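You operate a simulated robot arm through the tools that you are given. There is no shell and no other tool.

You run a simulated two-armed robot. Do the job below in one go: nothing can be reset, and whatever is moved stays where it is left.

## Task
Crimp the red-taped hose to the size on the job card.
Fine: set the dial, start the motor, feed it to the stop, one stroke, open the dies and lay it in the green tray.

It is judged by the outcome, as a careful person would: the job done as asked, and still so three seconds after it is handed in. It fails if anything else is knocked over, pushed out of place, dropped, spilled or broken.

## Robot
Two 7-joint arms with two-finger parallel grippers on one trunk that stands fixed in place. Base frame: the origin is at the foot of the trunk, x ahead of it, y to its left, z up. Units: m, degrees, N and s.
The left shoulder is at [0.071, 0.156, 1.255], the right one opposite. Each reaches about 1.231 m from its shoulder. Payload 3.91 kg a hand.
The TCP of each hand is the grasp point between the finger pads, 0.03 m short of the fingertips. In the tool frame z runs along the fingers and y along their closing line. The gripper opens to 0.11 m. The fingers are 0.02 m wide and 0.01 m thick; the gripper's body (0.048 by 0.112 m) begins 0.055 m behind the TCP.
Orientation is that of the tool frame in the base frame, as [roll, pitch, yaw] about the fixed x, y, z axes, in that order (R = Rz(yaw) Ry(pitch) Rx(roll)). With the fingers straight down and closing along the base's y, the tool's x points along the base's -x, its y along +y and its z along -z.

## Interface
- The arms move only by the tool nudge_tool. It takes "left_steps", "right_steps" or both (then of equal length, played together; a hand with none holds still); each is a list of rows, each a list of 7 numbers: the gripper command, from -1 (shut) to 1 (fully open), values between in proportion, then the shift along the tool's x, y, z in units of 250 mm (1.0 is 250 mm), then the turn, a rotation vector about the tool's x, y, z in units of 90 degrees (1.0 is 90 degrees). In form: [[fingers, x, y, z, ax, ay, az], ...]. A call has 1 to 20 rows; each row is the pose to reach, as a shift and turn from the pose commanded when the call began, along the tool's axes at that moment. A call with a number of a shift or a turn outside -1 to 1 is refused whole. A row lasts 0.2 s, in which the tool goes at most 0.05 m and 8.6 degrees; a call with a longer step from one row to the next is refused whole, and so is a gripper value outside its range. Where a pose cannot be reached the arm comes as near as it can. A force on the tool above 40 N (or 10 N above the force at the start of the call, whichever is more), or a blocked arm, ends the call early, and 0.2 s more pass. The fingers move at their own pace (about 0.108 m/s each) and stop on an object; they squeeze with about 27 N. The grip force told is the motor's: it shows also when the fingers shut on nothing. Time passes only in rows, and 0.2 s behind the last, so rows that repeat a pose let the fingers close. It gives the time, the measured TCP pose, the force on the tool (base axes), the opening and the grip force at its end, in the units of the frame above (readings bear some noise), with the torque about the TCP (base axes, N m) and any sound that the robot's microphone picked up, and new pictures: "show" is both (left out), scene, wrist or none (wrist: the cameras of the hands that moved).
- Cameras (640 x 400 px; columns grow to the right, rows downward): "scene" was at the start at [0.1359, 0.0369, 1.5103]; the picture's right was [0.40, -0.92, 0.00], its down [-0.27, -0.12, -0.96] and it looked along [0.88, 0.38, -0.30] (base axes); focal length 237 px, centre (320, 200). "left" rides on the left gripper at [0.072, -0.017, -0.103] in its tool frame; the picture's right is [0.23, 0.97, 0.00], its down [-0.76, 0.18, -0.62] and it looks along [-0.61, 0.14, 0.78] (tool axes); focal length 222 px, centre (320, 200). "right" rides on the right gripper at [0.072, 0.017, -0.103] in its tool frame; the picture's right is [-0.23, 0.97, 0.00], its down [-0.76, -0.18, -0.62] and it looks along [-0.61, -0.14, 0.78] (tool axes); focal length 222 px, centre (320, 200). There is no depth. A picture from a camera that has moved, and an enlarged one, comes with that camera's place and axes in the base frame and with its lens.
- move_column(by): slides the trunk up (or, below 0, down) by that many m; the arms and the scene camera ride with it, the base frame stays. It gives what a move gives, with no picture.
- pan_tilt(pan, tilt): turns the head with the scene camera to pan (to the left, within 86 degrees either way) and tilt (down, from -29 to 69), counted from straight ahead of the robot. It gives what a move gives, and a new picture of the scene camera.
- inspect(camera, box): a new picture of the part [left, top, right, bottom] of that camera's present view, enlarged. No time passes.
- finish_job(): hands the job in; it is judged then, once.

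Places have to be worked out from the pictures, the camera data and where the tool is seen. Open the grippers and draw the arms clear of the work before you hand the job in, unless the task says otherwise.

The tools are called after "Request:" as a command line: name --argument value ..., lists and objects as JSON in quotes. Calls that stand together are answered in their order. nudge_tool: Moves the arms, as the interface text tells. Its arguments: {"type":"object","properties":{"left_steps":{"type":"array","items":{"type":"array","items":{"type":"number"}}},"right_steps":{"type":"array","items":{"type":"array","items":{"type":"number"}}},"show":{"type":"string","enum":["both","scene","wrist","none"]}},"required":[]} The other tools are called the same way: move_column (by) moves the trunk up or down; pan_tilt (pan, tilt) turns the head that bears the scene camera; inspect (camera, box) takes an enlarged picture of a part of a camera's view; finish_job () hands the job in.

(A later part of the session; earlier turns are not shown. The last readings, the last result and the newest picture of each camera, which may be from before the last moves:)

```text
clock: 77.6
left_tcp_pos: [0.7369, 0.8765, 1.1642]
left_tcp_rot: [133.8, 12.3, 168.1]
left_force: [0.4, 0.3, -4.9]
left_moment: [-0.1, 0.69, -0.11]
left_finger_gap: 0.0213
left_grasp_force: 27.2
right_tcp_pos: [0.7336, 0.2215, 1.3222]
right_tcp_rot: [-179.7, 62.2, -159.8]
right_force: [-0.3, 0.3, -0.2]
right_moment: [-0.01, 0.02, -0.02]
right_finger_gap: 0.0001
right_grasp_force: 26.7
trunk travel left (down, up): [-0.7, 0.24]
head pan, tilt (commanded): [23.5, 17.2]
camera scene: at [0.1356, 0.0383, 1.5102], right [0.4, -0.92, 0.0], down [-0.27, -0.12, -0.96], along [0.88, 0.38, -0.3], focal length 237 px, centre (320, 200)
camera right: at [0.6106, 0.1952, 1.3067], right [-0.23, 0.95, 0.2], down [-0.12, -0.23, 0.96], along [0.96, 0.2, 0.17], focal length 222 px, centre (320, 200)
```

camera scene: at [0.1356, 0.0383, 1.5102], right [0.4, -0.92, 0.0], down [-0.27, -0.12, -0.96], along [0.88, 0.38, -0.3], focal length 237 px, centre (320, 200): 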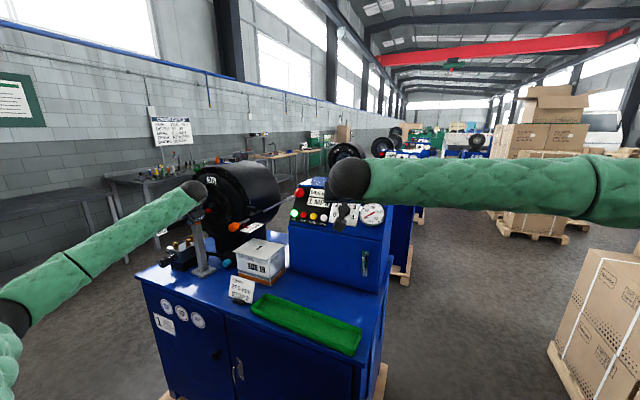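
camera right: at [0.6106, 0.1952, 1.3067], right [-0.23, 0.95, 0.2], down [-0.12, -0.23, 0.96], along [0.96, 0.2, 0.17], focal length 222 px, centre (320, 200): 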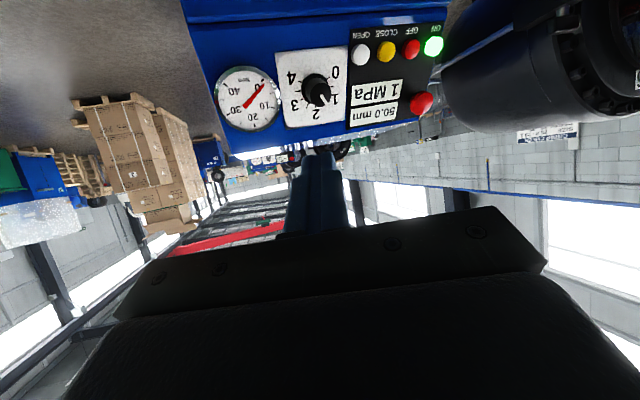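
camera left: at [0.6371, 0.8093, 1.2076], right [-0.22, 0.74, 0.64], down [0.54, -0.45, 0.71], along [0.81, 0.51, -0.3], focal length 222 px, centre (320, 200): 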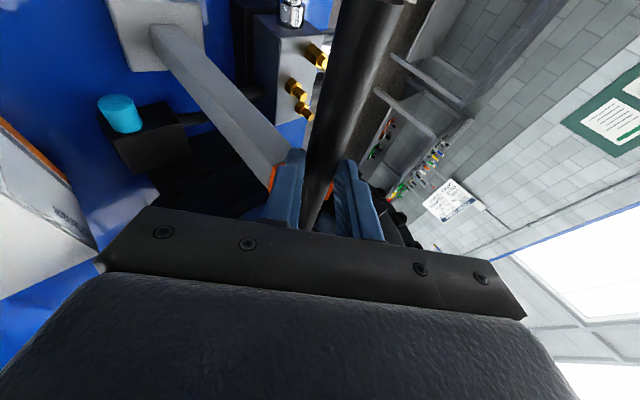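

The stop pointer is unchanged at 2. Now the right hand goes to a standoff in front of the CLOSE button.

Request:
nudge_tool --right_steps '[[-1, 0.006, 0.0724, 0.14, 0, 0, 0], [-1, 0.012, 0.1449, 0.28, 0, 0, 0], [-1, 0.018, 0.2173, 0.42, 0, 0, 0], [-1, 0.024, 0.2897, 0.56, 0, 0, 0], [-1, 0.03, 0.3621, 0.7, 0, 0, 0], [-1, 0.036, 0.4346, 0.84, 0, 0, 0], [-1, 0.042, 0.507, 0.98, 0, 0, 0]]' --show "both"

Request:
inspect --camera "right" --box '[200, 40, 440, 220]'

Request:
inspect --camera "scene" --box '[280, 170, 380, 240]'

```text
clock: 79.2
left_tcp_pos: [0.7381, 0.877, 1.1631]
left_tcp_rot: [133.8, 12.4, 168.1]
left_force: [-0.1, 0.3, -4.9]
left_moment: [-0.07, 0.6, -0.01]
left_finger_gap: 0.0211
left_grasp_force: 27.0
right_tcp_pos: [0.8885, 0.4135, 1.1972]
right_tcp_rot: [-179.9, 62.2, -159.9]
right_force: [-0.8, 0.2, 0.4]
right_moment: [0.02, 0.0, -0.04]
right_finger_gap: 0.0001
right_grasp_force: 26.4
trunk travel left (down, up): [-0.7, 0.24]
head pan, tilt (commanded): [23.5, 17.2]
camera scene: at [0.1362, 0.0389, 1.5102], right [0.4, -0.92, 0.0], down [-0.27, -0.12, -0.96], along [0.88, 0.38, -0.3], focal length 237 px, centre (320, 200)
camera right: at [0.7648, 0.3868, 1.1824], right [-0.23, 0.95, 0.2], down [-0.12, -0.23, 0.96], along [0.96, 0.2, 0.17], focal length 222 px, centre (320, 200)
```

scene: 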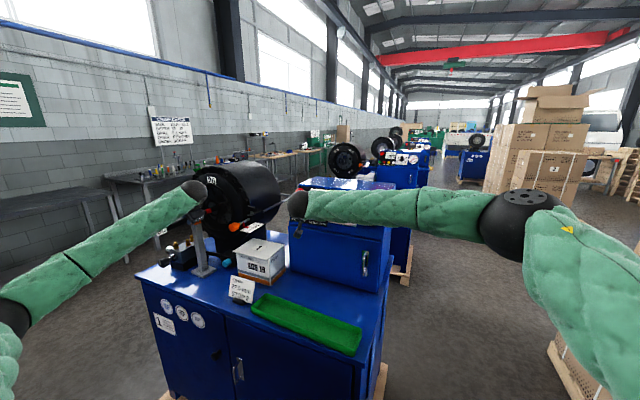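
right: 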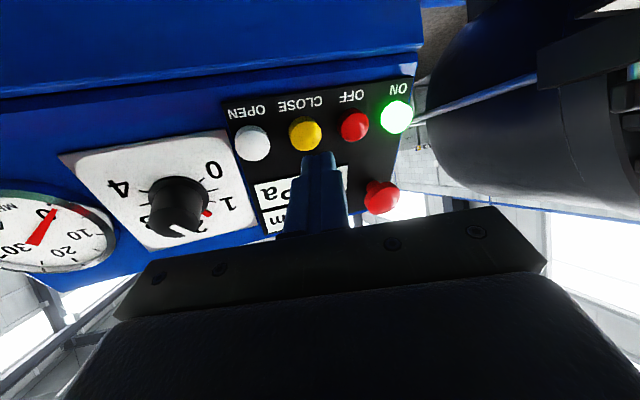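

```text
2.22 times, centred on (320, 130) of right
camera zoom: at [0.7648, 0.3868, 1.1824], right [-0.23, 0.95, 0.2], down [-0.12, -0.23, 0.96], along [0.96, 0.2, 0.17], focal length 494 px, centre (320, 356)
```

zoom: 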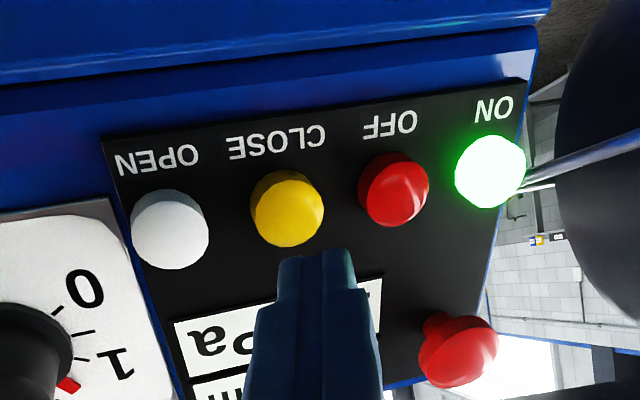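

```text
5.71 times, centred on (330, 205) of scene
camera zoom: at [0.1362, 0.0389, 1.5102], right [0.4, -0.92, 0.0], down [-0.27, -0.12, -0.96], along [0.88, 0.38, -0.3], focal length 1357 px, centre (263, 171)
```

zoom: 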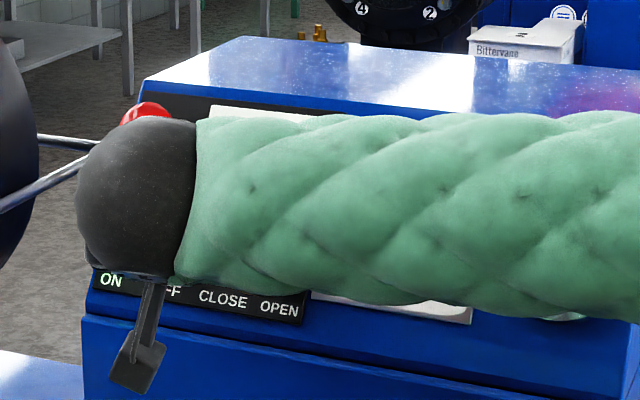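

CLOSE is at about [0.963, 0.427, 1.159], 5.5 cm ahead of the fingertips. The left push force has relaxed, so first I'll press the hose 2 mm further to be sure it's on the stop.

Request:
nudge_tool --left_steps '[[-1, -0.0057, 0, 0.0018, 0, 0, 0], [-1, -0.0076, 0, 0.0023, 0, 0, 0]]' --show "none"

Request:
inspect --camera "scene" --box '[160, 170, 250, 240]'

```text
clock: 79.8
left_tcp_pos: [0.7387, 0.8772, 1.1655]
left_tcp_rot: [133.8, 12.3, 168.1]
left_force: [-4.2, -0.3, -3.6]
left_moment: [-0.04, 0.6, -0.04]
left_finger_gap: 0.021
left_grasp_force: 27.6
right_tcp_pos: [0.8879, 0.4123, 1.1978]
right_tcp_rot: [180.0, 62.2, -159.9]
right_force: [-0.4, -0.2, 0.0]
right_moment: [-0.01, 0.01, 0.02]
right_finger_gap: 0.0001
right_grasp_force: 26.7
trunk travel left (down, up): [-0.7, 0.24]
head pan, tilt (commanded): [23.5, 17.2]
```

```text
5.71 times, centred on (205, 205) of scene
camera zoom: at [0.1358, 0.0373, 1.5103], right [0.4, -0.92, 0.0], down [-0.27, -0.12, -0.96], along [0.88, 0.38, -0.3], focal length 1357 px, centre (977, 171)
```

zoom: 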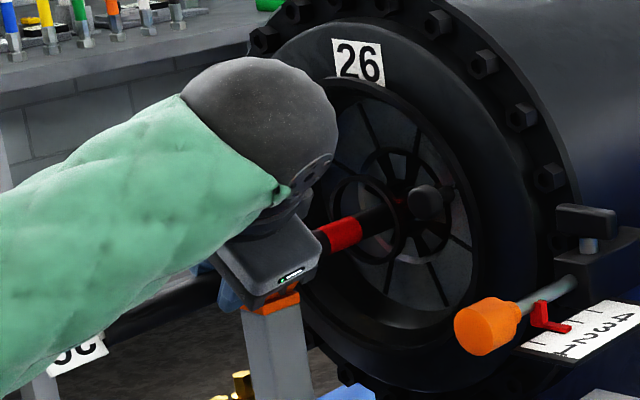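

The tip is on the stop (−4 N). Now pressing CLOSE with the right hand and holding briefly.

Request:
nudge_tool --right_steps '[[-1, -0.0002, -0.0201, 0.1194, 0, 0, 0], [-1, 0.0015, -0.0445, 0.1956, 0, 0, 0], [-1, 0.0019, -0.0506, 0.2146, 0, 0, 0], [-1, 0.0022, -0.0542, 0.226, 0, 0, 0], [-1, 0.0024, -0.0567, 0.2337, 0, 0, 0], [-1, 0.0025, -0.0579, 0.2375, 0, 0, 0]]' --show "both"

Request:
inspect --camera "right" --box '[160, 40, 440, 240]'

Request:
inspect --camera "scene" --box '[160, 170, 250, 240]'

```text
clock: 81.2
left_tcp_pos: [0.738, 0.8762, 1.1654]
left_tcp_rot: [133.7, 12.4, 168.1]
left_force: [0.2, -0.4, -3.7]
left_moment: [-0.07, 0.59, 0.02]
left_finger_gap: 0.0213
left_grasp_force: 27.3
right_tcp_pos: [0.9397, 0.4169, 1.1721]
right_tcp_rot: [180.0, 62.2, -160.0]
right_force: [-17.9, -2.6, 4.1]
right_moment: [-0.05, 0.25, -0.07]
right_finger_gap: 0.0
right_grasp_force: 27.0
trunk travel left (down, up): [-0.7, 0.24]
head pan, tilt (commanded): [23.5, 17.2]
heard: click
camera scene: at [0.1336, 0.0369, 1.5105], right [0.4, -0.92, 0.0], down [-0.27, -0.12, -0.96], along [0.88, 0.38, -0.29], focal length 237 px, centre (320, 200)
camera right: at [0.8167, 0.3903, 1.1561], right [-0.23, 0.95, 0.2], down [-0.12, -0.23, 0.96], along [0.96, 0.2, 0.17], focal length 222 px, centre (320, 200)
```

scene: 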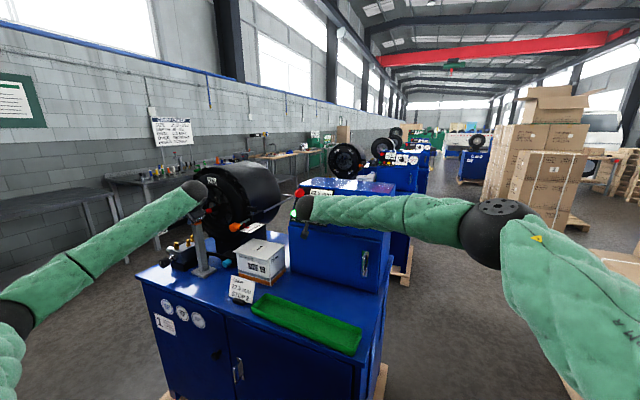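
right: 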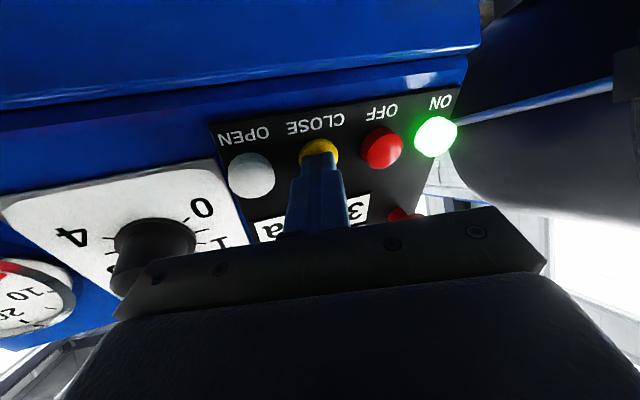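

```text
2.00 times, centred on (300, 140) of right
camera zoom: at [0.8167, 0.3903, 1.1561], right [-0.23, 0.95, 0.2], down [-0.12, -0.23, 0.96], along [0.96, 0.2, 0.17], focal length 444 px, centre (360, 320)
```

zoom: 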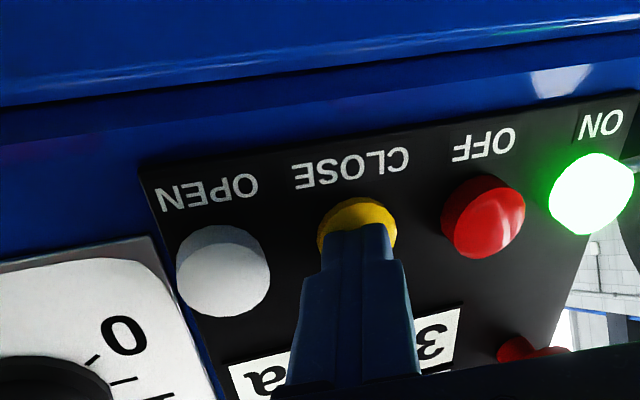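

```text
5.71 times, centred on (205, 205) of scene
camera zoom: at [0.1336, 0.0369, 1.5105], right [0.4, -0.92, 0.0], down [-0.27, -0.12, -0.96], along [0.88, 0.38, -0.29], focal length 1357 px, centre (977, 171)
```

zoom: 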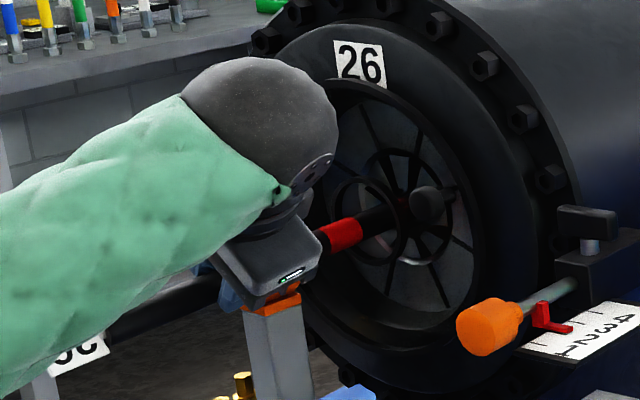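

Click, and the pressure has risen to 3 MPa, so the stroke is under way. I'll keep holding CLOSE and watch.

Request:
nudge_tool --right_steps '[[-1, 0, 0, 0, 0, 0, 0], [-1, 0, 0, 0, 0, 0, 0], [-1, 0, 0, 0, 0, 0, 0], [-1, 0, 0, 0, 0, 0, 0], [-1, 0, 0, 0, 0, 0, 0]]' --show "wrist"

Request:
inspect --camera "right" --box '[160, 100, 440, 260]'

Request:
inspect --camera "scene" --box '[160, 170, 250, 240]'

Request:
inspect --camera "scene" --box '[285, 175, 400, 235]'

```text
clock: 82.4
left_tcp_pos: [0.7378, 0.8762, 1.1662]
left_tcp_rot: [133.7, 12.5, 168.0]
left_force: [-0.4, 0.9, -2.8]
left_moment: [0.06, 0.12, 0.34]
left_finger_gap: 0.021
left_grasp_force: 27.1
right_tcp_pos: [0.9405, 0.4175, 1.171]
right_tcp_rot: [-179.9, 62.2, -159.9]
right_force: [-15.7, 0.4, 10.1]
right_moment: [-0.02, 0.09, -0.03]
right_finger_gap: 0.0004
right_grasp_force: 26.6
trunk travel left (down, up): [-0.7, 0.24]
head pan, tilt (commanded): [23.5, 17.2]
camera right: at [0.8172, 0.3899, 1.1563], right [-0.23, 0.95, 0.2], down [-0.13, -0.23, 0.96], along [0.96, 0.2, 0.17], focal length 222 px, centre (320, 200)
```

right: 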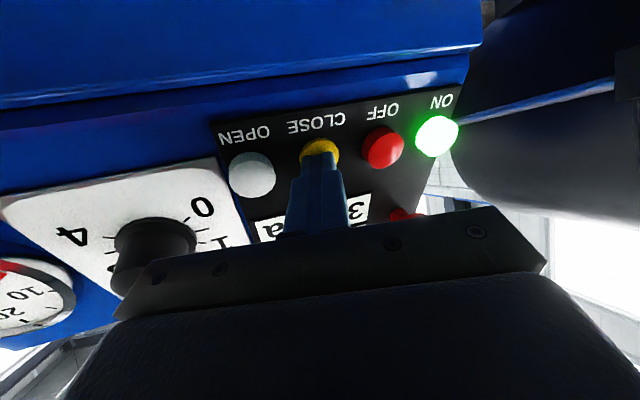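

```text
2.29 times, centred on (300, 180) of right
camera zoom: at [0.8172, 0.3899, 1.1563], right [-0.23, 0.95, 0.2], down [-0.13, -0.23, 0.96], along [0.96, 0.2, 0.17], focal length 508 px, centre (366, 246)
```

zoom: 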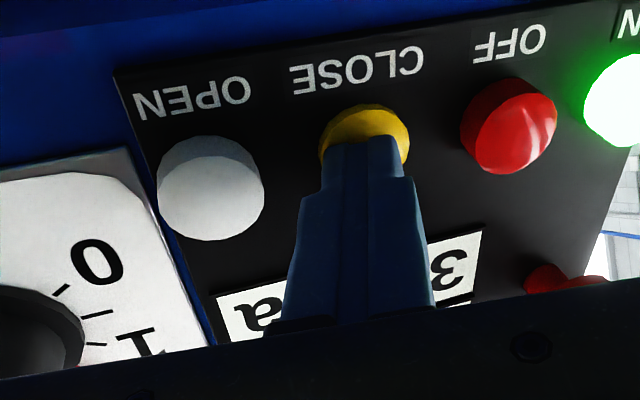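

```text
5.71 times, centred on (205, 205) of scene
camera zoom: at [0.1335, 0.0371, 1.5106], right [0.4, -0.92, 0.0], down [-0.27, -0.12, -0.96], along [0.88, 0.38, -0.29], focal length 1357 px, centre (977, 171)
```

zoom: 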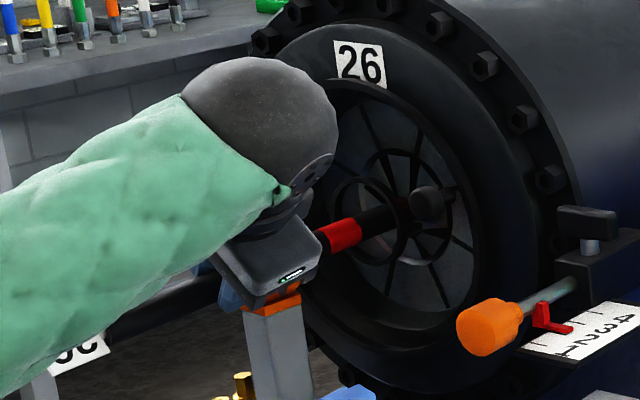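

```text
5.57 times, centred on (342, 205) of scene
camera zoom: at [0.1335, 0.0371, 1.5106], right [0.4, -0.92, 0.0], down [-0.27, -0.12, -0.96], along [0.88, 0.38, -0.29], focal length 1321 px, centre (195, 172)
```

zoom: 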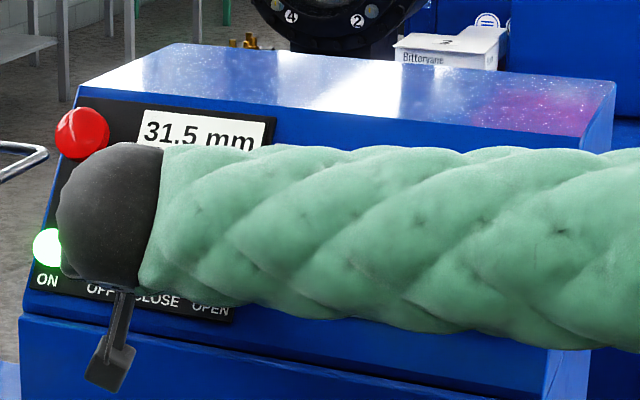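

The display reads 31.5 mm and the dies are closing onto the ferrule. I'll keep holding.

Request:
nudge_tool --right_steps '[[-1, 0, 0, 0, 0, 0, 0], [-1, 0, 0, 0, 0, 0, 0], [-1, 0, 0, 0, 0, 0, 0]]' --show "none"

Request:
inspect --camera "scene" --box '[285, 175, 400, 235]'

Request:
inspect --camera "right" --box '[0, 100, 440, 300]'

```text
clock: 83.2
left_tcp_pos: [0.7371, 0.8762, 1.167]
left_tcp_rot: [133.6, 12.4, 168.0]
left_force: [0.4, -0.1, -4.1]
left_moment: [-0.05, 0.57, -0.04]
left_finger_gap: 0.0211
left_grasp_force: 27.0
right_tcp_pos: [0.941, 0.4163, 1.1722]
right_tcp_rot: [-179.9, 62.3, -159.9]
right_force: [-16.1, -1.0, 10.1]
right_moment: [-0.03, 0.07, -0.04]
right_finger_gap: 0.0001
right_grasp_force: 27.1
trunk travel left (down, up): [-0.7, 0.24]
head pan, tilt (commanded): [23.5, 17.2]
```

```text
5.57 times, centred on (342, 205) of scene
camera zoom: at [0.1334, 0.0369, 1.5105], right [0.4, -0.92, 0.0], down [-0.27, -0.12, -0.96], along [0.88, 0.38, -0.29], focal length 1321 px, centre (195, 172)
```

zoom: 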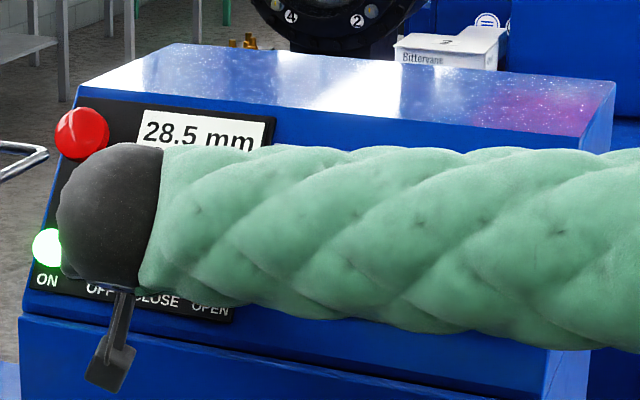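

```text
1.45 times, centred on (220, 200) of right
camera zoom: at [0.8172, 0.3896, 1.1561], right [-0.23, 0.95, 0.2], down [-0.13, -0.23, 0.96], along [0.96, 0.2, 0.17], focal length 323 px, centre (466, 200)
```

zoom: 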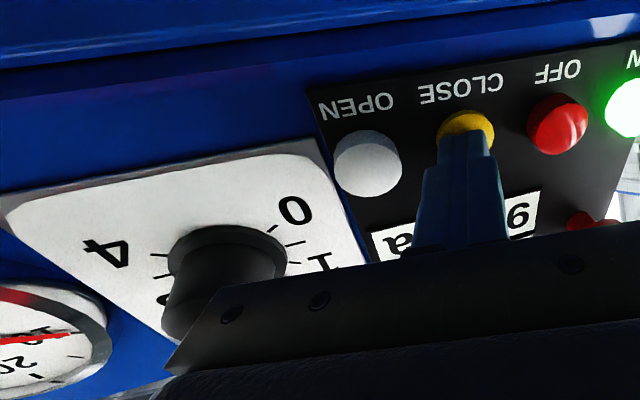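

28.5 mm with the pressure rising. Holding on until it stops.

Request:
nudge_tool --right_steps '[[-1, 0, 0, 0, 0, 0, 0], [-1, 0, 0, 0, 0, 0, 0], [-1, 0, 0, 0, 0, 0, 0]]' --show "none"

Request:
inspect --camera "scene" --box '[285, 175, 400, 235]'

Request:
inspect --camera "scene" --box '[160, 170, 250, 240]'

```text
clock: 84.0
left_tcp_pos: [0.7374, 0.8758, 1.1662]
left_tcp_rot: [133.7, 12.4, 167.9]
left_force: [-0.5, -1.3, -3.2]
left_moment: [-0.08, 0.54, -0.01]
left_finger_gap: 0.0212
left_grasp_force: 27.1
right_tcp_pos: [0.94, 0.4171, 1.1717]
right_tcp_rot: [-179.8, 62.3, -159.9]
right_force: [-16.6, -1.9, 10.0]
right_moment: [-0.07, 0.13, -0.06]
right_finger_gap: 0.0
right_grasp_force: 27.2
trunk travel left (down, up): [-0.7, 0.24]
head pan, tilt (commanded): [23.5, 17.2]
```

```text
5.57 times, centred on (342, 205) of scene
camera zoom: at [0.1334, 0.0368, 1.5105], right [0.4, -0.92, 0.0], down [-0.27, -0.12, -0.96], along [0.88, 0.38, -0.29], focal length 1321 px, centre (195, 172)
```

zoom: 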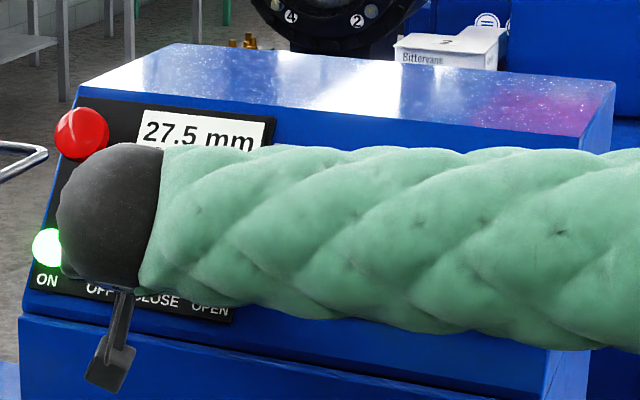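

```text
5.71 times, centred on (205, 205) of scene
camera zoom: at [0.1334, 0.0368, 1.5105], right [0.4, -0.92, 0.0], down [-0.27, -0.12, -0.96], along [0.88, 0.38, -0.29], focal length 1357 px, centre (977, 171)
```

zoom: 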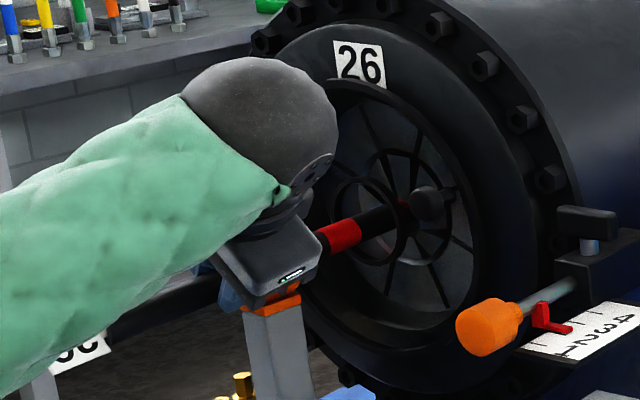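

27.5 mm and it has stopped there. I'll release CLOSE, back off, and shift over to OPEN.

Request:
nudge_tool --right_steps '[[-1, -0.0017, 0.0244, -0.0762, 0, 0, 0], [-1, -0.0039, 0.0548, -0.1713, 0, 0, 0], [-1, 0.0105, -0.0297, -0.1986, 0, 0, 0], [-1, 0.025, -0.1142, -0.226, 0, 0, 0]]' --show "both"

Request:
inspect --camera "right" --box '[200, 40, 440, 220]'

Request:
inspect --camera "scene" --box '[285, 175, 400, 235]'

```text
clock: 85.0
left_tcp_pos: [0.7393, 0.8756, 1.1647]
left_tcp_rot: [133.7, 12.4, 168.0]
left_force: [-1.8, -4.0, -1.9]
left_moment: [-0.15, 0.59, -0.24]
left_finger_gap: 0.0209
left_grasp_force: 27.3
right_tcp_pos: [0.9024, 0.3714, 1.1899]
right_tcp_rot: [180.0, 62.2, -159.9]
right_force: [0.3, 0.5, 1.0]
right_moment: [-0.03, -0.01, 0.01]
right_finger_gap: 0.0
right_grasp_force: 26.9
trunk travel left (down, up): [-0.7, 0.24]
head pan, tilt (commanded): [23.5, 17.2]
camera scene: at [0.1364, 0.0369, 1.5102], right [0.4, -0.92, 0.0], down [-0.27, -0.12, -0.96], along [0.88, 0.38, -0.3], focal length 237 px, centre (320, 200)
camera right: at [0.7791, 0.3452, 1.1752], right [-0.23, 0.95, 0.2], down [-0.12, -0.23, 0.96], along [0.96, 0.2, 0.17], focal length 222 px, centre (320, 200)
```

scene: 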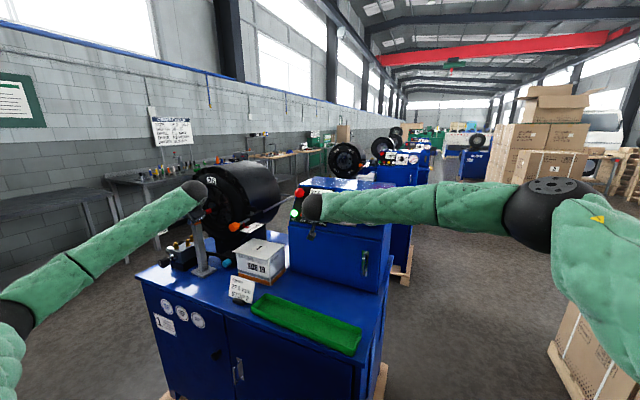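
right: 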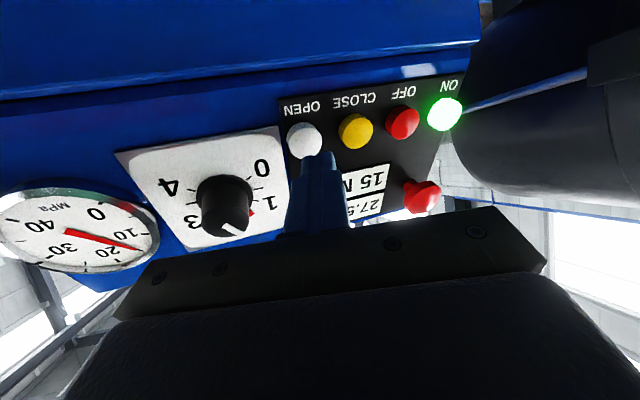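

```text
2.22 times, centred on (320, 130) of right
camera zoom: at [0.7791, 0.3452, 1.1752], right [-0.23, 0.95, 0.2], down [-0.12, -0.23, 0.96], along [0.96, 0.2, 0.17], focal length 494 px, centre (320, 356)
```

zoom: 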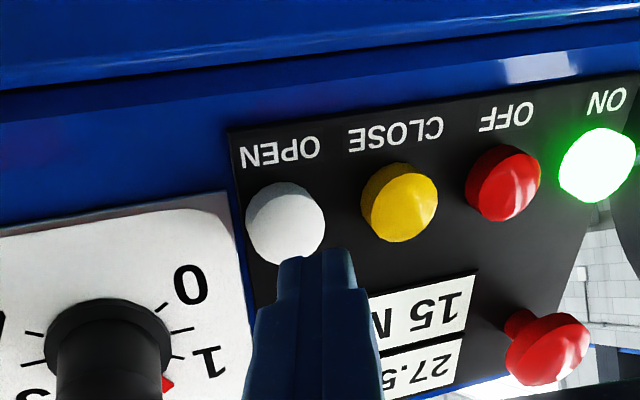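

```text
5.57 times, centred on (342, 205) of scene
camera zoom: at [0.1364, 0.0369, 1.5102], right [0.4, -0.92, 0.0], down [-0.27, -0.12, -0.96], along [0.88, 0.38, -0.3], focal length 1321 px, centre (195, 172)
```

zoom: 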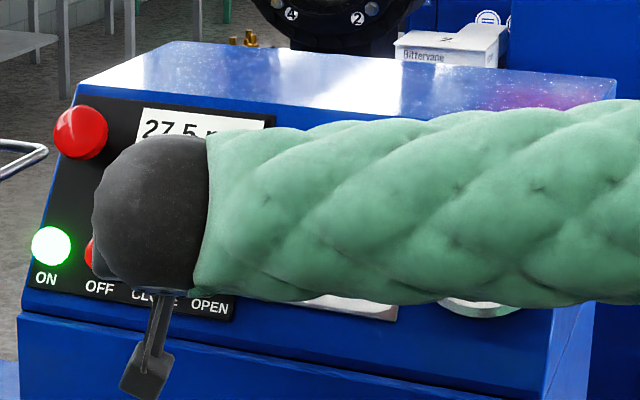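

Crimped at 27.5 mm, 15 MPa, on the display. The fingertips are now 4 cm in front of OPEN, so I'll press it.

Request:
nudge_tool --right_steps '[[-1, 0.0017, -0.0244, 0.0762, 0, 0, 0], [-1, 0.0031, -0.0438, 0.1371, 0, 0, 0], [-1, 0.0036, -0.0512, 0.1599, 0, 0, 0], [-1, 0.0039, -0.0548, 0.1713, 0, 0, 0], [-1, 0.004, -0.056, 0.1752, 0, 0, 0], [-1, 0.004, -0.056, 0.1752, 0, 0, 0], [-1, 0.004, -0.056, 0.1752, 0, 0, 0]]' --show "wrist"

Request:
inspect --camera "scene" --box '[285, 175, 400, 235]'

Request:
inspect --camera "scene" --box '[160, 170, 250, 240]'

```text
clock: 86.6
left_tcp_pos: [0.7371, 0.8768, 1.1669]
left_tcp_rot: [133.7, 12.4, 168.1]
left_force: [0.1, -0.6, -3.9]
left_moment: [-0.04, 0.54, 0.01]
left_finger_gap: 0.021
left_grasp_force: 27.3
right_tcp_pos: [0.94, 0.3728, 1.1719]
right_tcp_rot: [-179.9, 62.3, -159.9]
right_force: [-18.9, -1.3, 7.5]
right_moment: [-0.03, 0.19, -0.06]
right_finger_gap: 0.0001
right_grasp_force: 27.0
trunk travel left (down, up): [-0.7, 0.24]
head pan, tilt (commanded): [23.5, 17.2]
heard: click
camera right: at [0.8175, 0.3457, 1.1563], right [-0.24, 0.95, 0.2], down [-0.13, -0.23, 0.96], along [0.96, 0.2, 0.17], focal length 222 px, centre (320, 200)
```

right: 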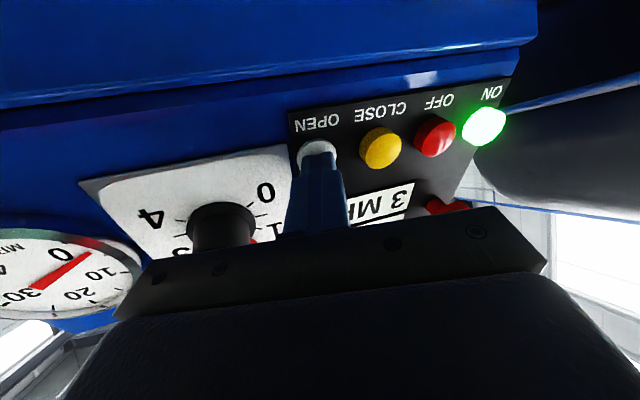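

```text
5.57 times, centred on (342, 205) of scene
camera zoom: at [0.1332, 0.0371, 1.5106], right [0.4, -0.92, 0.0], down [-0.27, -0.12, -0.96], along [0.88, 0.38, -0.29], focal length 1321 px, centre (195, 172)
```

zoom: 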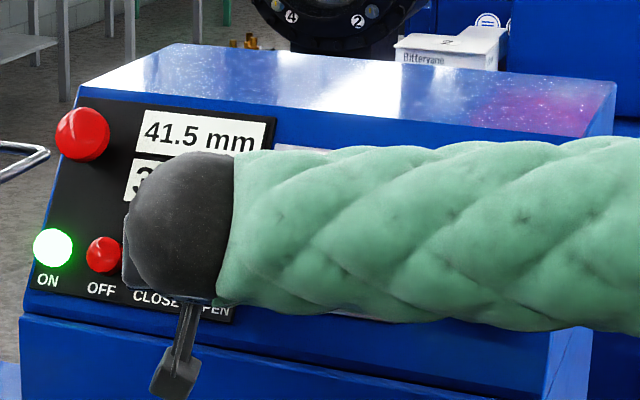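

```text
5.71 times, centred on (205, 205) of scene
camera zoom: at [0.1332, 0.0371, 1.5106], right [0.4, -0.92, 0.0], down [-0.27, -0.12, -0.96], along [0.88, 0.38, -0.29], focal length 1357 px, centre (977, 171)
```

zoom: 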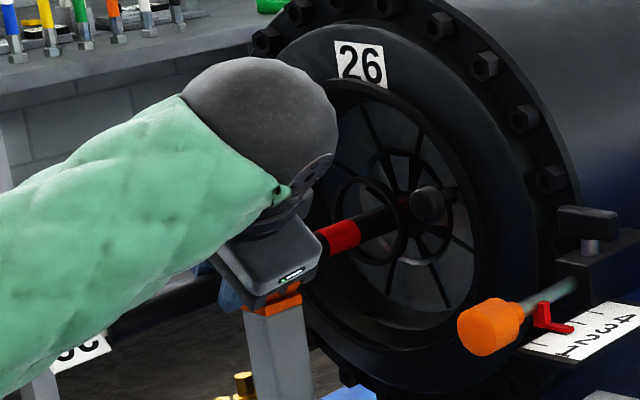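

Opening: 41.5 mm and rising. I'll hold OPEN until it's fully open.

Request:
nudge_tool --right_steps '[[-1, 0, 0, 0, 0, 0, 0], [-1, 0, 0, 0, 0, 0, 0], [-1, 0, 0, 0, 0, 0, 0], [-1, 0, 0, 0, 0, 0, 0]]' --show "none"

Request:
inspect --camera "scene" --box '[285, 175, 400, 235]'

Request:
inspect --camera "scene" --box '[160, 170, 250, 240]'

```text
clock: 87.6
left_tcp_pos: [0.7379, 0.8757, 1.1672]
left_tcp_rot: [133.7, 12.4, 168.1]
left_force: [0.3, -0.3, -2.9]
left_moment: [-0.09, 0.54, -0.03]
left_finger_gap: 0.0212
left_grasp_force: 26.6
right_tcp_pos: [0.942, 0.3727, 1.1716]
right_tcp_rot: [-179.9, 62.3, -159.9]
right_force: [-19.2, 0.5, 11.7]
right_moment: [-0.01, 0.1, 0.04]
right_finger_gap: 0.0
right_grasp_force: 27.1
trunk travel left (down, up): [-0.7, 0.24]
head pan, tilt (commanded): [23.5, 17.2]
```

```text
5.57 times, centred on (342, 205) of scene
camera zoom: at [0.133, 0.0371, 1.5106], right [0.4, -0.92, 0.0], down [-0.27, -0.12, -0.96], along [0.88, 0.38, -0.29], focal length 1321 px, centre (195, 172)
```

zoom: 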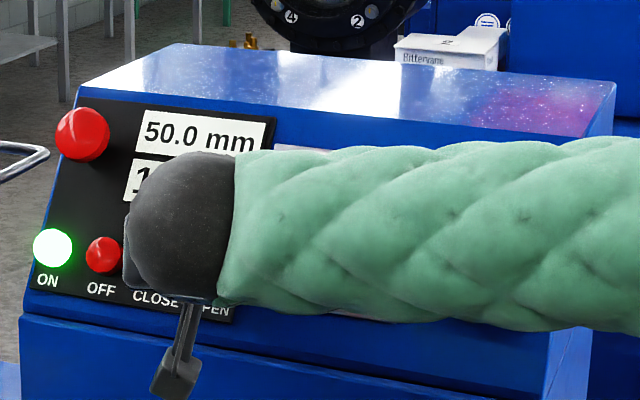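

```text
5.71 times, centred on (205, 205) of scene
camera zoom: at [0.133, 0.0371, 1.5106], right [0.4, -0.92, 0.0], down [-0.27, -0.12, -0.96], along [0.88, 0.38, -0.29], focal length 1357 px, centre (977, 171)
```

zoom: 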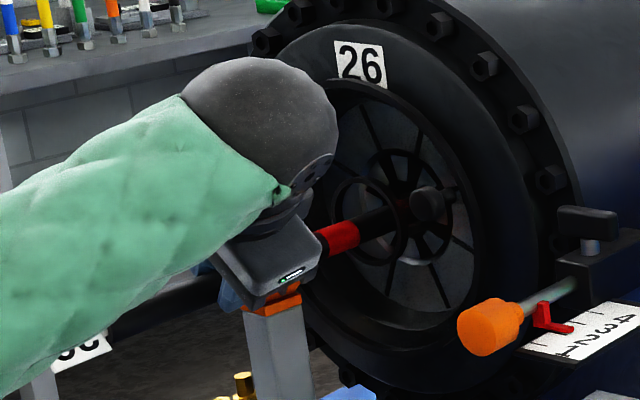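

The dies are fully open at 50.0 mm. I'll back the right hand away and start withdrawing the hose straight out by 10 cm with the left.

Request:
nudge_tool --right_steps '[[-1, -0.0026, 0.0365, -0.1142, 0, 0, 0], [-1, -0.0052, 0.0731, -0.2285, 0, 0, 0], [-1, -0.0079, 0.0045, -0.3729, 0, 0, 0], [-1, -0.0106, -0.0641, -0.5173, 0, 0, 0], [-1, -0.0133, -0.1327, -0.6617, 0, 0, 0], [-1, -0.016, -0.2013, -0.8061, 0, 0, 0], [-1, -0.0187, -0.27, -0.9505, 0, 0, 0]]' --left_steps '[[-1, 0, 0, 0, 0, 0, 0], [-1, 0, 0, 0, 0, 0, 0], [-1, 0.0758, 0.0027, -0.0256, 0, 0, 0], [-1, 0.1516, 0.0053, -0.0512, 0, 0, 0], [-1, 0.2274, 0.008, -0.0768, 0, 0, 0], [-1, 0.3032, 0.0106, -0.1024, 0, 0, 0], [-1, 0.379, 0.0133, -0.128, 0, 0, 0]]' --show "scene"

Request:
inspect --camera "scene" --box '[180, 180, 240, 225]'

Request:
inspect --camera "scene" --box '[285, 175, 400, 235]'

```text
clock: 89.2
left_tcp_pos: [0.6379, 0.8745, 1.1696]
left_tcp_rot: [133.6, 12.3, 168.1]
left_force: [-0.7, -1.2, -3.7]
left_moment: [-0.06, 0.54, -0.05]
left_finger_gap: 0.0209
left_grasp_force: 27.0
right_tcp_pos: [0.7697, 0.2343, 1.2841]
right_tcp_rot: [179.9, 62.2, -160.1]
right_force: [-0.5, -0.6, 0.2]
right_moment: [0.0, -0.02, 0.04]
right_finger_gap: 0.0
right_grasp_force: 27.2
trunk travel left (down, up): [-0.7, 0.24]
head pan, tilt (commanded): [23.5, 17.2]
camera scene: at [0.1343, 0.0343, 1.5103], right [0.4, -0.92, 0.0], down [-0.27, -0.12, -0.96], along [0.88, 0.38, -0.29], focal length 237 px, centre (320, 200)
```

scene: 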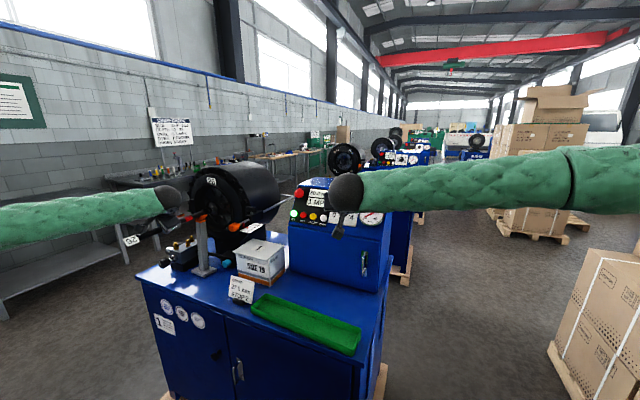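

```text
8.89 times, centred on (210, 202) of scene
camera zoom: at [0.1343, 0.0343, 1.5103], right [0.4, -0.92, 0.0], down [-0.27, -0.12, -0.96], along [0.88, 0.38, -0.29], focal length 2111 px, centre (1298, 178)
```

zoom: 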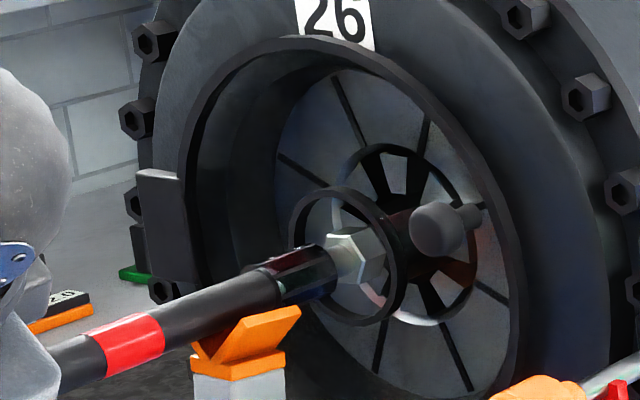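

```text
5.57 times, centred on (342, 205) of scene
camera zoom: at [0.1343, 0.0343, 1.5103], right [0.4, -0.92, 0.0], down [-0.27, -0.12, -0.96], along [0.88, 0.38, -0.29], focal length 1321 px, centre (195, 172)
```

zoom: 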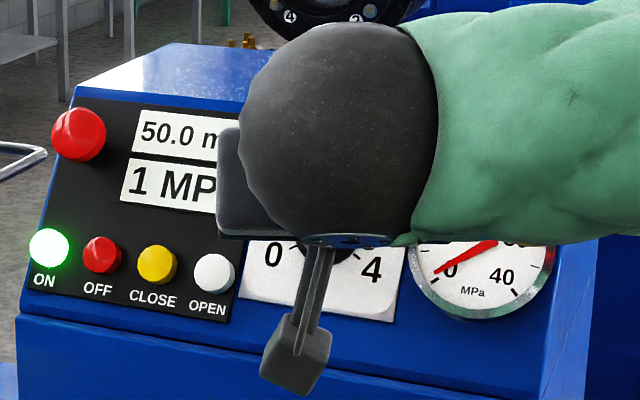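

The ferrule shows crimp flats, and the nut is still inside the ring. I'll raise the hose slightly and trim it nose-up so the ferrule clears the V plates when it comes back out.

Request:
nudge_tool --left_steps '[[-1, -0.0034, 0.0113, -0.0108, -0.0005, -0.0177, -0.0018], [-1, -0.0068, 0.0226, -0.0216, -0.0009, -0.0354, -0.0037]]' --show "none"

Request:
inspect --camera "scene" --box '[180, 180, 240, 225]'

```text
clock: 89.8
left_tcp_pos: [0.6401, 0.8748, 1.1781]
left_tcp_rot: [133.2, 14.7, 166.0]
left_force: [-0.3, -0.2, -4.0]
left_moment: [-0.05, 0.56, -0.03]
left_finger_gap: 0.0207
left_grasp_force: 27.3
right_tcp_pos: [0.7715, 0.2362, 1.2828]
right_tcp_rot: [-180.0, 62.2, -160.1]
right_force: [-0.2, -0.6, 0.1]
right_moment: [0.0, -0.01, 0.01]
right_finger_gap: 0.0
right_grasp_force: 27.3
trunk travel left (down, up): [-0.7, 0.24]
head pan, tilt (commanded): [23.5, 17.2]
```

```text
8.89 times, centred on (210, 202) of scene
camera zoom: at [0.1359, 0.0367, 1.5103], right [0.4, -0.92, 0.0], down [-0.27, -0.12, -0.96], along [0.88, 0.38, -0.3], focal length 2111 px, centre (1298, 178)
```

zoom: 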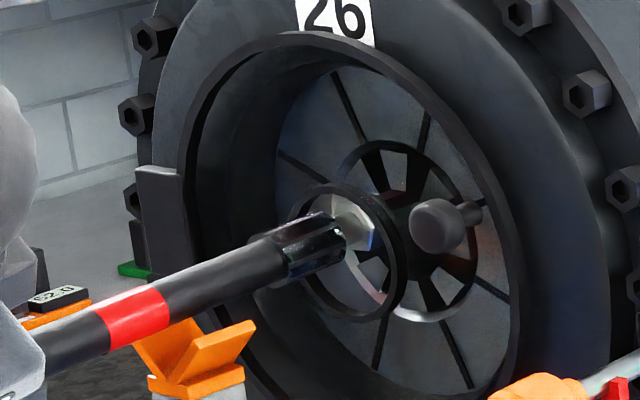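

The hose is clear above the V. I'll withdraw the remaining 7 cm and then raise it.

Request:
nudge_tool --left_steps '[[-1, 0.0876, 0.0013, -0.0322, 0, -0.006, 0], [-1, 0.1752, 0.0026, -0.0644, 0, -0.012, 0], [-1, 0.2628, 0.0039, -0.0966, 0, -0.018, 0], [-1, 0.2324, 0.0885, -0.1761, 0, -0.024, 0], [-1, 0.2019, 0.1731, -0.2555, 0, -0.03, 0]]' --show "both"

Request:
inspect --camera "scene" --box '[120, 160, 280, 260]'

```text
clock: 91.0
left_tcp_pos: [0.5695, 0.876, 1.2356]
left_tcp_rot: [132.6, 16.6, 163.8]
left_force: [-0.4, 0.6, -3.8]
left_moment: [-0.07, 0.68, -0.03]
left_finger_gap: 0.0209
left_grasp_force: 27.3
right_tcp_pos: [0.7704, 0.2376, 1.2838]
right_tcp_rot: [-179.9, 62.2, -160.1]
right_force: [-1.1, 0.3, 0.5]
right_moment: [-0.01, 0.02, 0.01]
right_finger_gap: 0.0001
right_grasp_force: 27.1
trunk travel left (down, up): [-0.7, 0.24]
head pan, tilt (commanded): [23.5, 17.2]
camera scene: at [0.1358, 0.0371, 1.5102], right [0.4, -0.92, 0.0], down [-0.27, -0.12, -0.96], along [0.88, 0.38, -0.3], focal length 237 px, centre (320, 200)
camera left: at [0.4624, 0.8167, 1.2709], right [-0.22, 0.75, 0.62], down [0.46, -0.48, 0.75], along [0.86, 0.45, -0.23], focal length 222 px, centre (320, 200)
```

scene: 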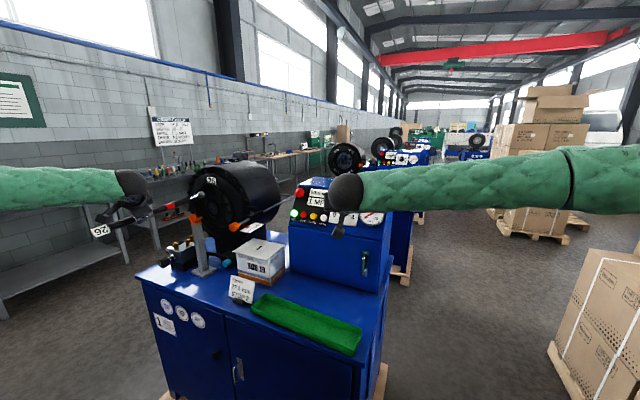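
left: 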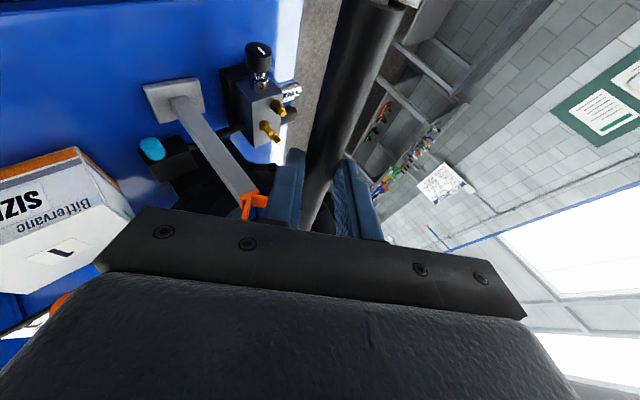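

```text
4.00 times, centred on (200, 210) of scene
camera zoom: at [0.1358, 0.0371, 1.5102], right [0.4, -0.92, 0.0], down [-0.27, -0.12, -0.96], along [0.88, 0.38, -0.3], focal length 950 px, centre (800, 160)
```

zoom: 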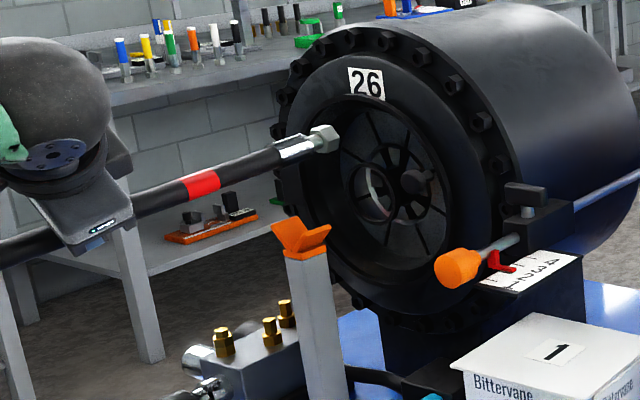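

The crimped hose is out and clear. Next I'll swing it back to lie along y (keeping it about level) while moving right, and retract the right arm out of the way.

Request:
nudge_tool --left_steps '[[-1, -0.0326, -0.0416, -0.0546, -0.0041, 0.0265, -0.0766], [-1, -0.0653, -0.0832, -0.1092, -0.0083, 0.053, -0.1533], [-1, -0.0979, -0.1248, -0.1638, -0.0124, 0.0795, -0.2299], [-1, -0.1306, -0.1664, -0.2183, -0.0165, 0.1061, -0.3065], [-1, -0.1632, -0.208, -0.2729, -0.0207, 0.1326, -0.3832], [-1, -0.1959, -0.2496, -0.3275, -0.0248, 0.1591, -0.4598], [-1, -0.2285, -0.2912, -0.3821, -0.0289, 0.1856, -0.5364], [-1, -0.2612, -0.3328, -0.4367, -0.033, 0.2121, -0.613], [-1, -0.2938, -0.3744, -0.4913, -0.0372, 0.2386, -0.6897], [-1, -0.3265, -0.416, -0.5458, -0.0413, 0.2652, -0.7663], [-1, -0.3591, -0.4576, -0.6004, -0.0454, 0.2917, -0.8429], [-1, -0.3918, -0.4992, -0.655, -0.0496, 0.3182, -0.9196], [-1, -0.4244, -0.5408, -0.7096, -0.0537, 0.3447, -0.9962]]' --right_steps '[[-1, 0.0177, -0.065, -0.0731, 0, 0, 0], [-1, 0.0354, -0.1301, -0.1463, 0, 0, 0], [-1, 0.0531, -0.1951, -0.2194, 0, 0, 0], [-1, 0.0708, -0.2602, -0.2926, 0, 0, 0], [-1, 0.0885, -0.3252, -0.3657, 0, 0, 0], [-1, 0.1062, -0.3903, -0.4388, 0, 0, 0], [-1, 0.1238, -0.4553, -0.512, 0, 0, 0], [-1, 0.1415, -0.5204, -0.5851, 0, 0, 0], [-1, 0.1592, -0.5854, -0.6582, 0, 0, 0], [-1, 0.1769, -0.6505, -0.7314, 0, 0, 0], [-1, 0.1946, -0.7155, -0.8045, 0, 0, 0], [-1, 0.2123, -0.7806, -0.8777, 0, 0, 0], [-1, 0.23, -0.8456, -0.9508, 0, 0, 0]]' --show "both"

Request:
inspect --camera "scene" --box '[120, 160, 360, 300]'

```text
clock: 94.0
left_tcp_pos: [0.4951, 0.6349, 0.9396]
left_tcp_rot: [136.0, 20.8, -109.7]
left_force: [0.0, -0.2, -4.0]
left_moment: [-0.57, -0.04, -0.01]
left_finger_gap: 0.0205
left_grasp_force: 26.9
left hand out of reach, approached as far as the arm can: row 9, 10
right_tcp_pos: [0.6197, -0.0444, 1.344]
right_tcp_rot: [-179.9, 62.2, -160.2]
right_force: [0.2, 0.8, 0.2]
right_moment: [0.04, -0.02, 0.0]
right_finger_gap: 0.0
right_grasp_force: 26.7
trunk travel left (down, up): [-0.7, 0.24]
head pan, tilt (commanded): [23.5, 17.2]
stopped in row 13 (left hand): the arm was blocked; the commanded pose is now the measured one
camera scene: at [0.1361, 0.0355, 1.5101], right [0.4, -0.92, 0.0], down [-0.27, -0.12, -0.96], along [0.88, 0.38, -0.3], focal length 237 px, centre (320, 200)
camera right: at [0.497, -0.0721, 1.3284], right [-0.23, 0.95, 0.2], down [-0.12, -0.23, 0.96], along [0.96, 0.2, 0.17], focal length 222 px, centre (320, 200)
camera left: at [0.5444, 0.5219, 0.9721], right [-0.81, -0.19, 0.55], down [0.46, 0.38, 0.81], along [-0.36, 0.91, -0.22], focal length 222 px, centre (320, 200)
```

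scene: 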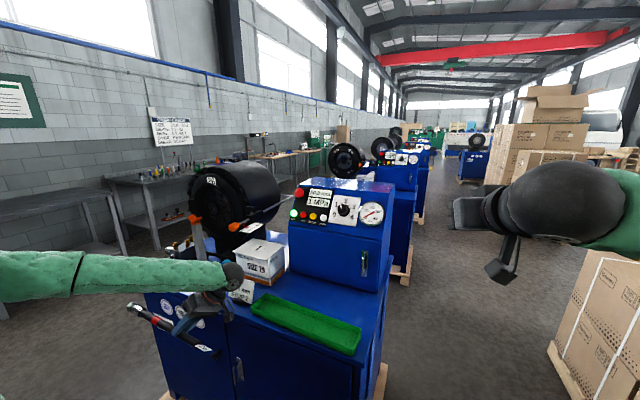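
right: 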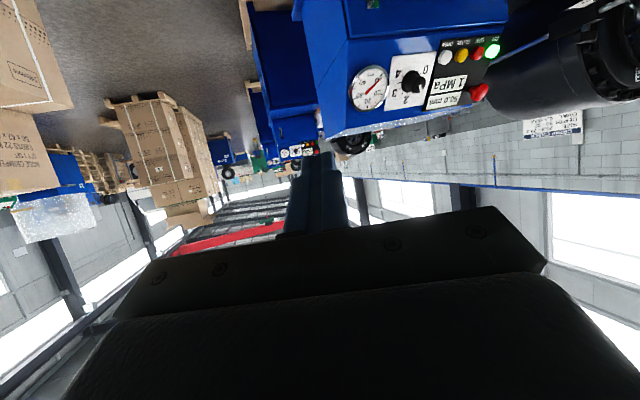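
left: 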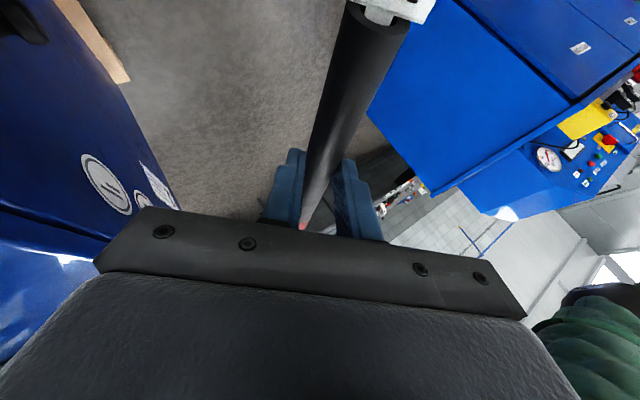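

```text
2.67 times, centred on (240, 230) of scene
camera zoom: at [0.1361, 0.0355, 1.5101], right [0.4, -0.92, 0.0], down [-0.27, -0.12, -0.96], along [0.88, 0.38, -0.3], focal length 633 px, centre (533, 120)
```

zoom: 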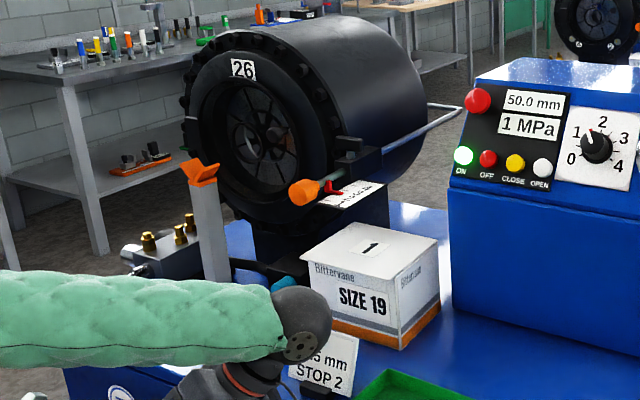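

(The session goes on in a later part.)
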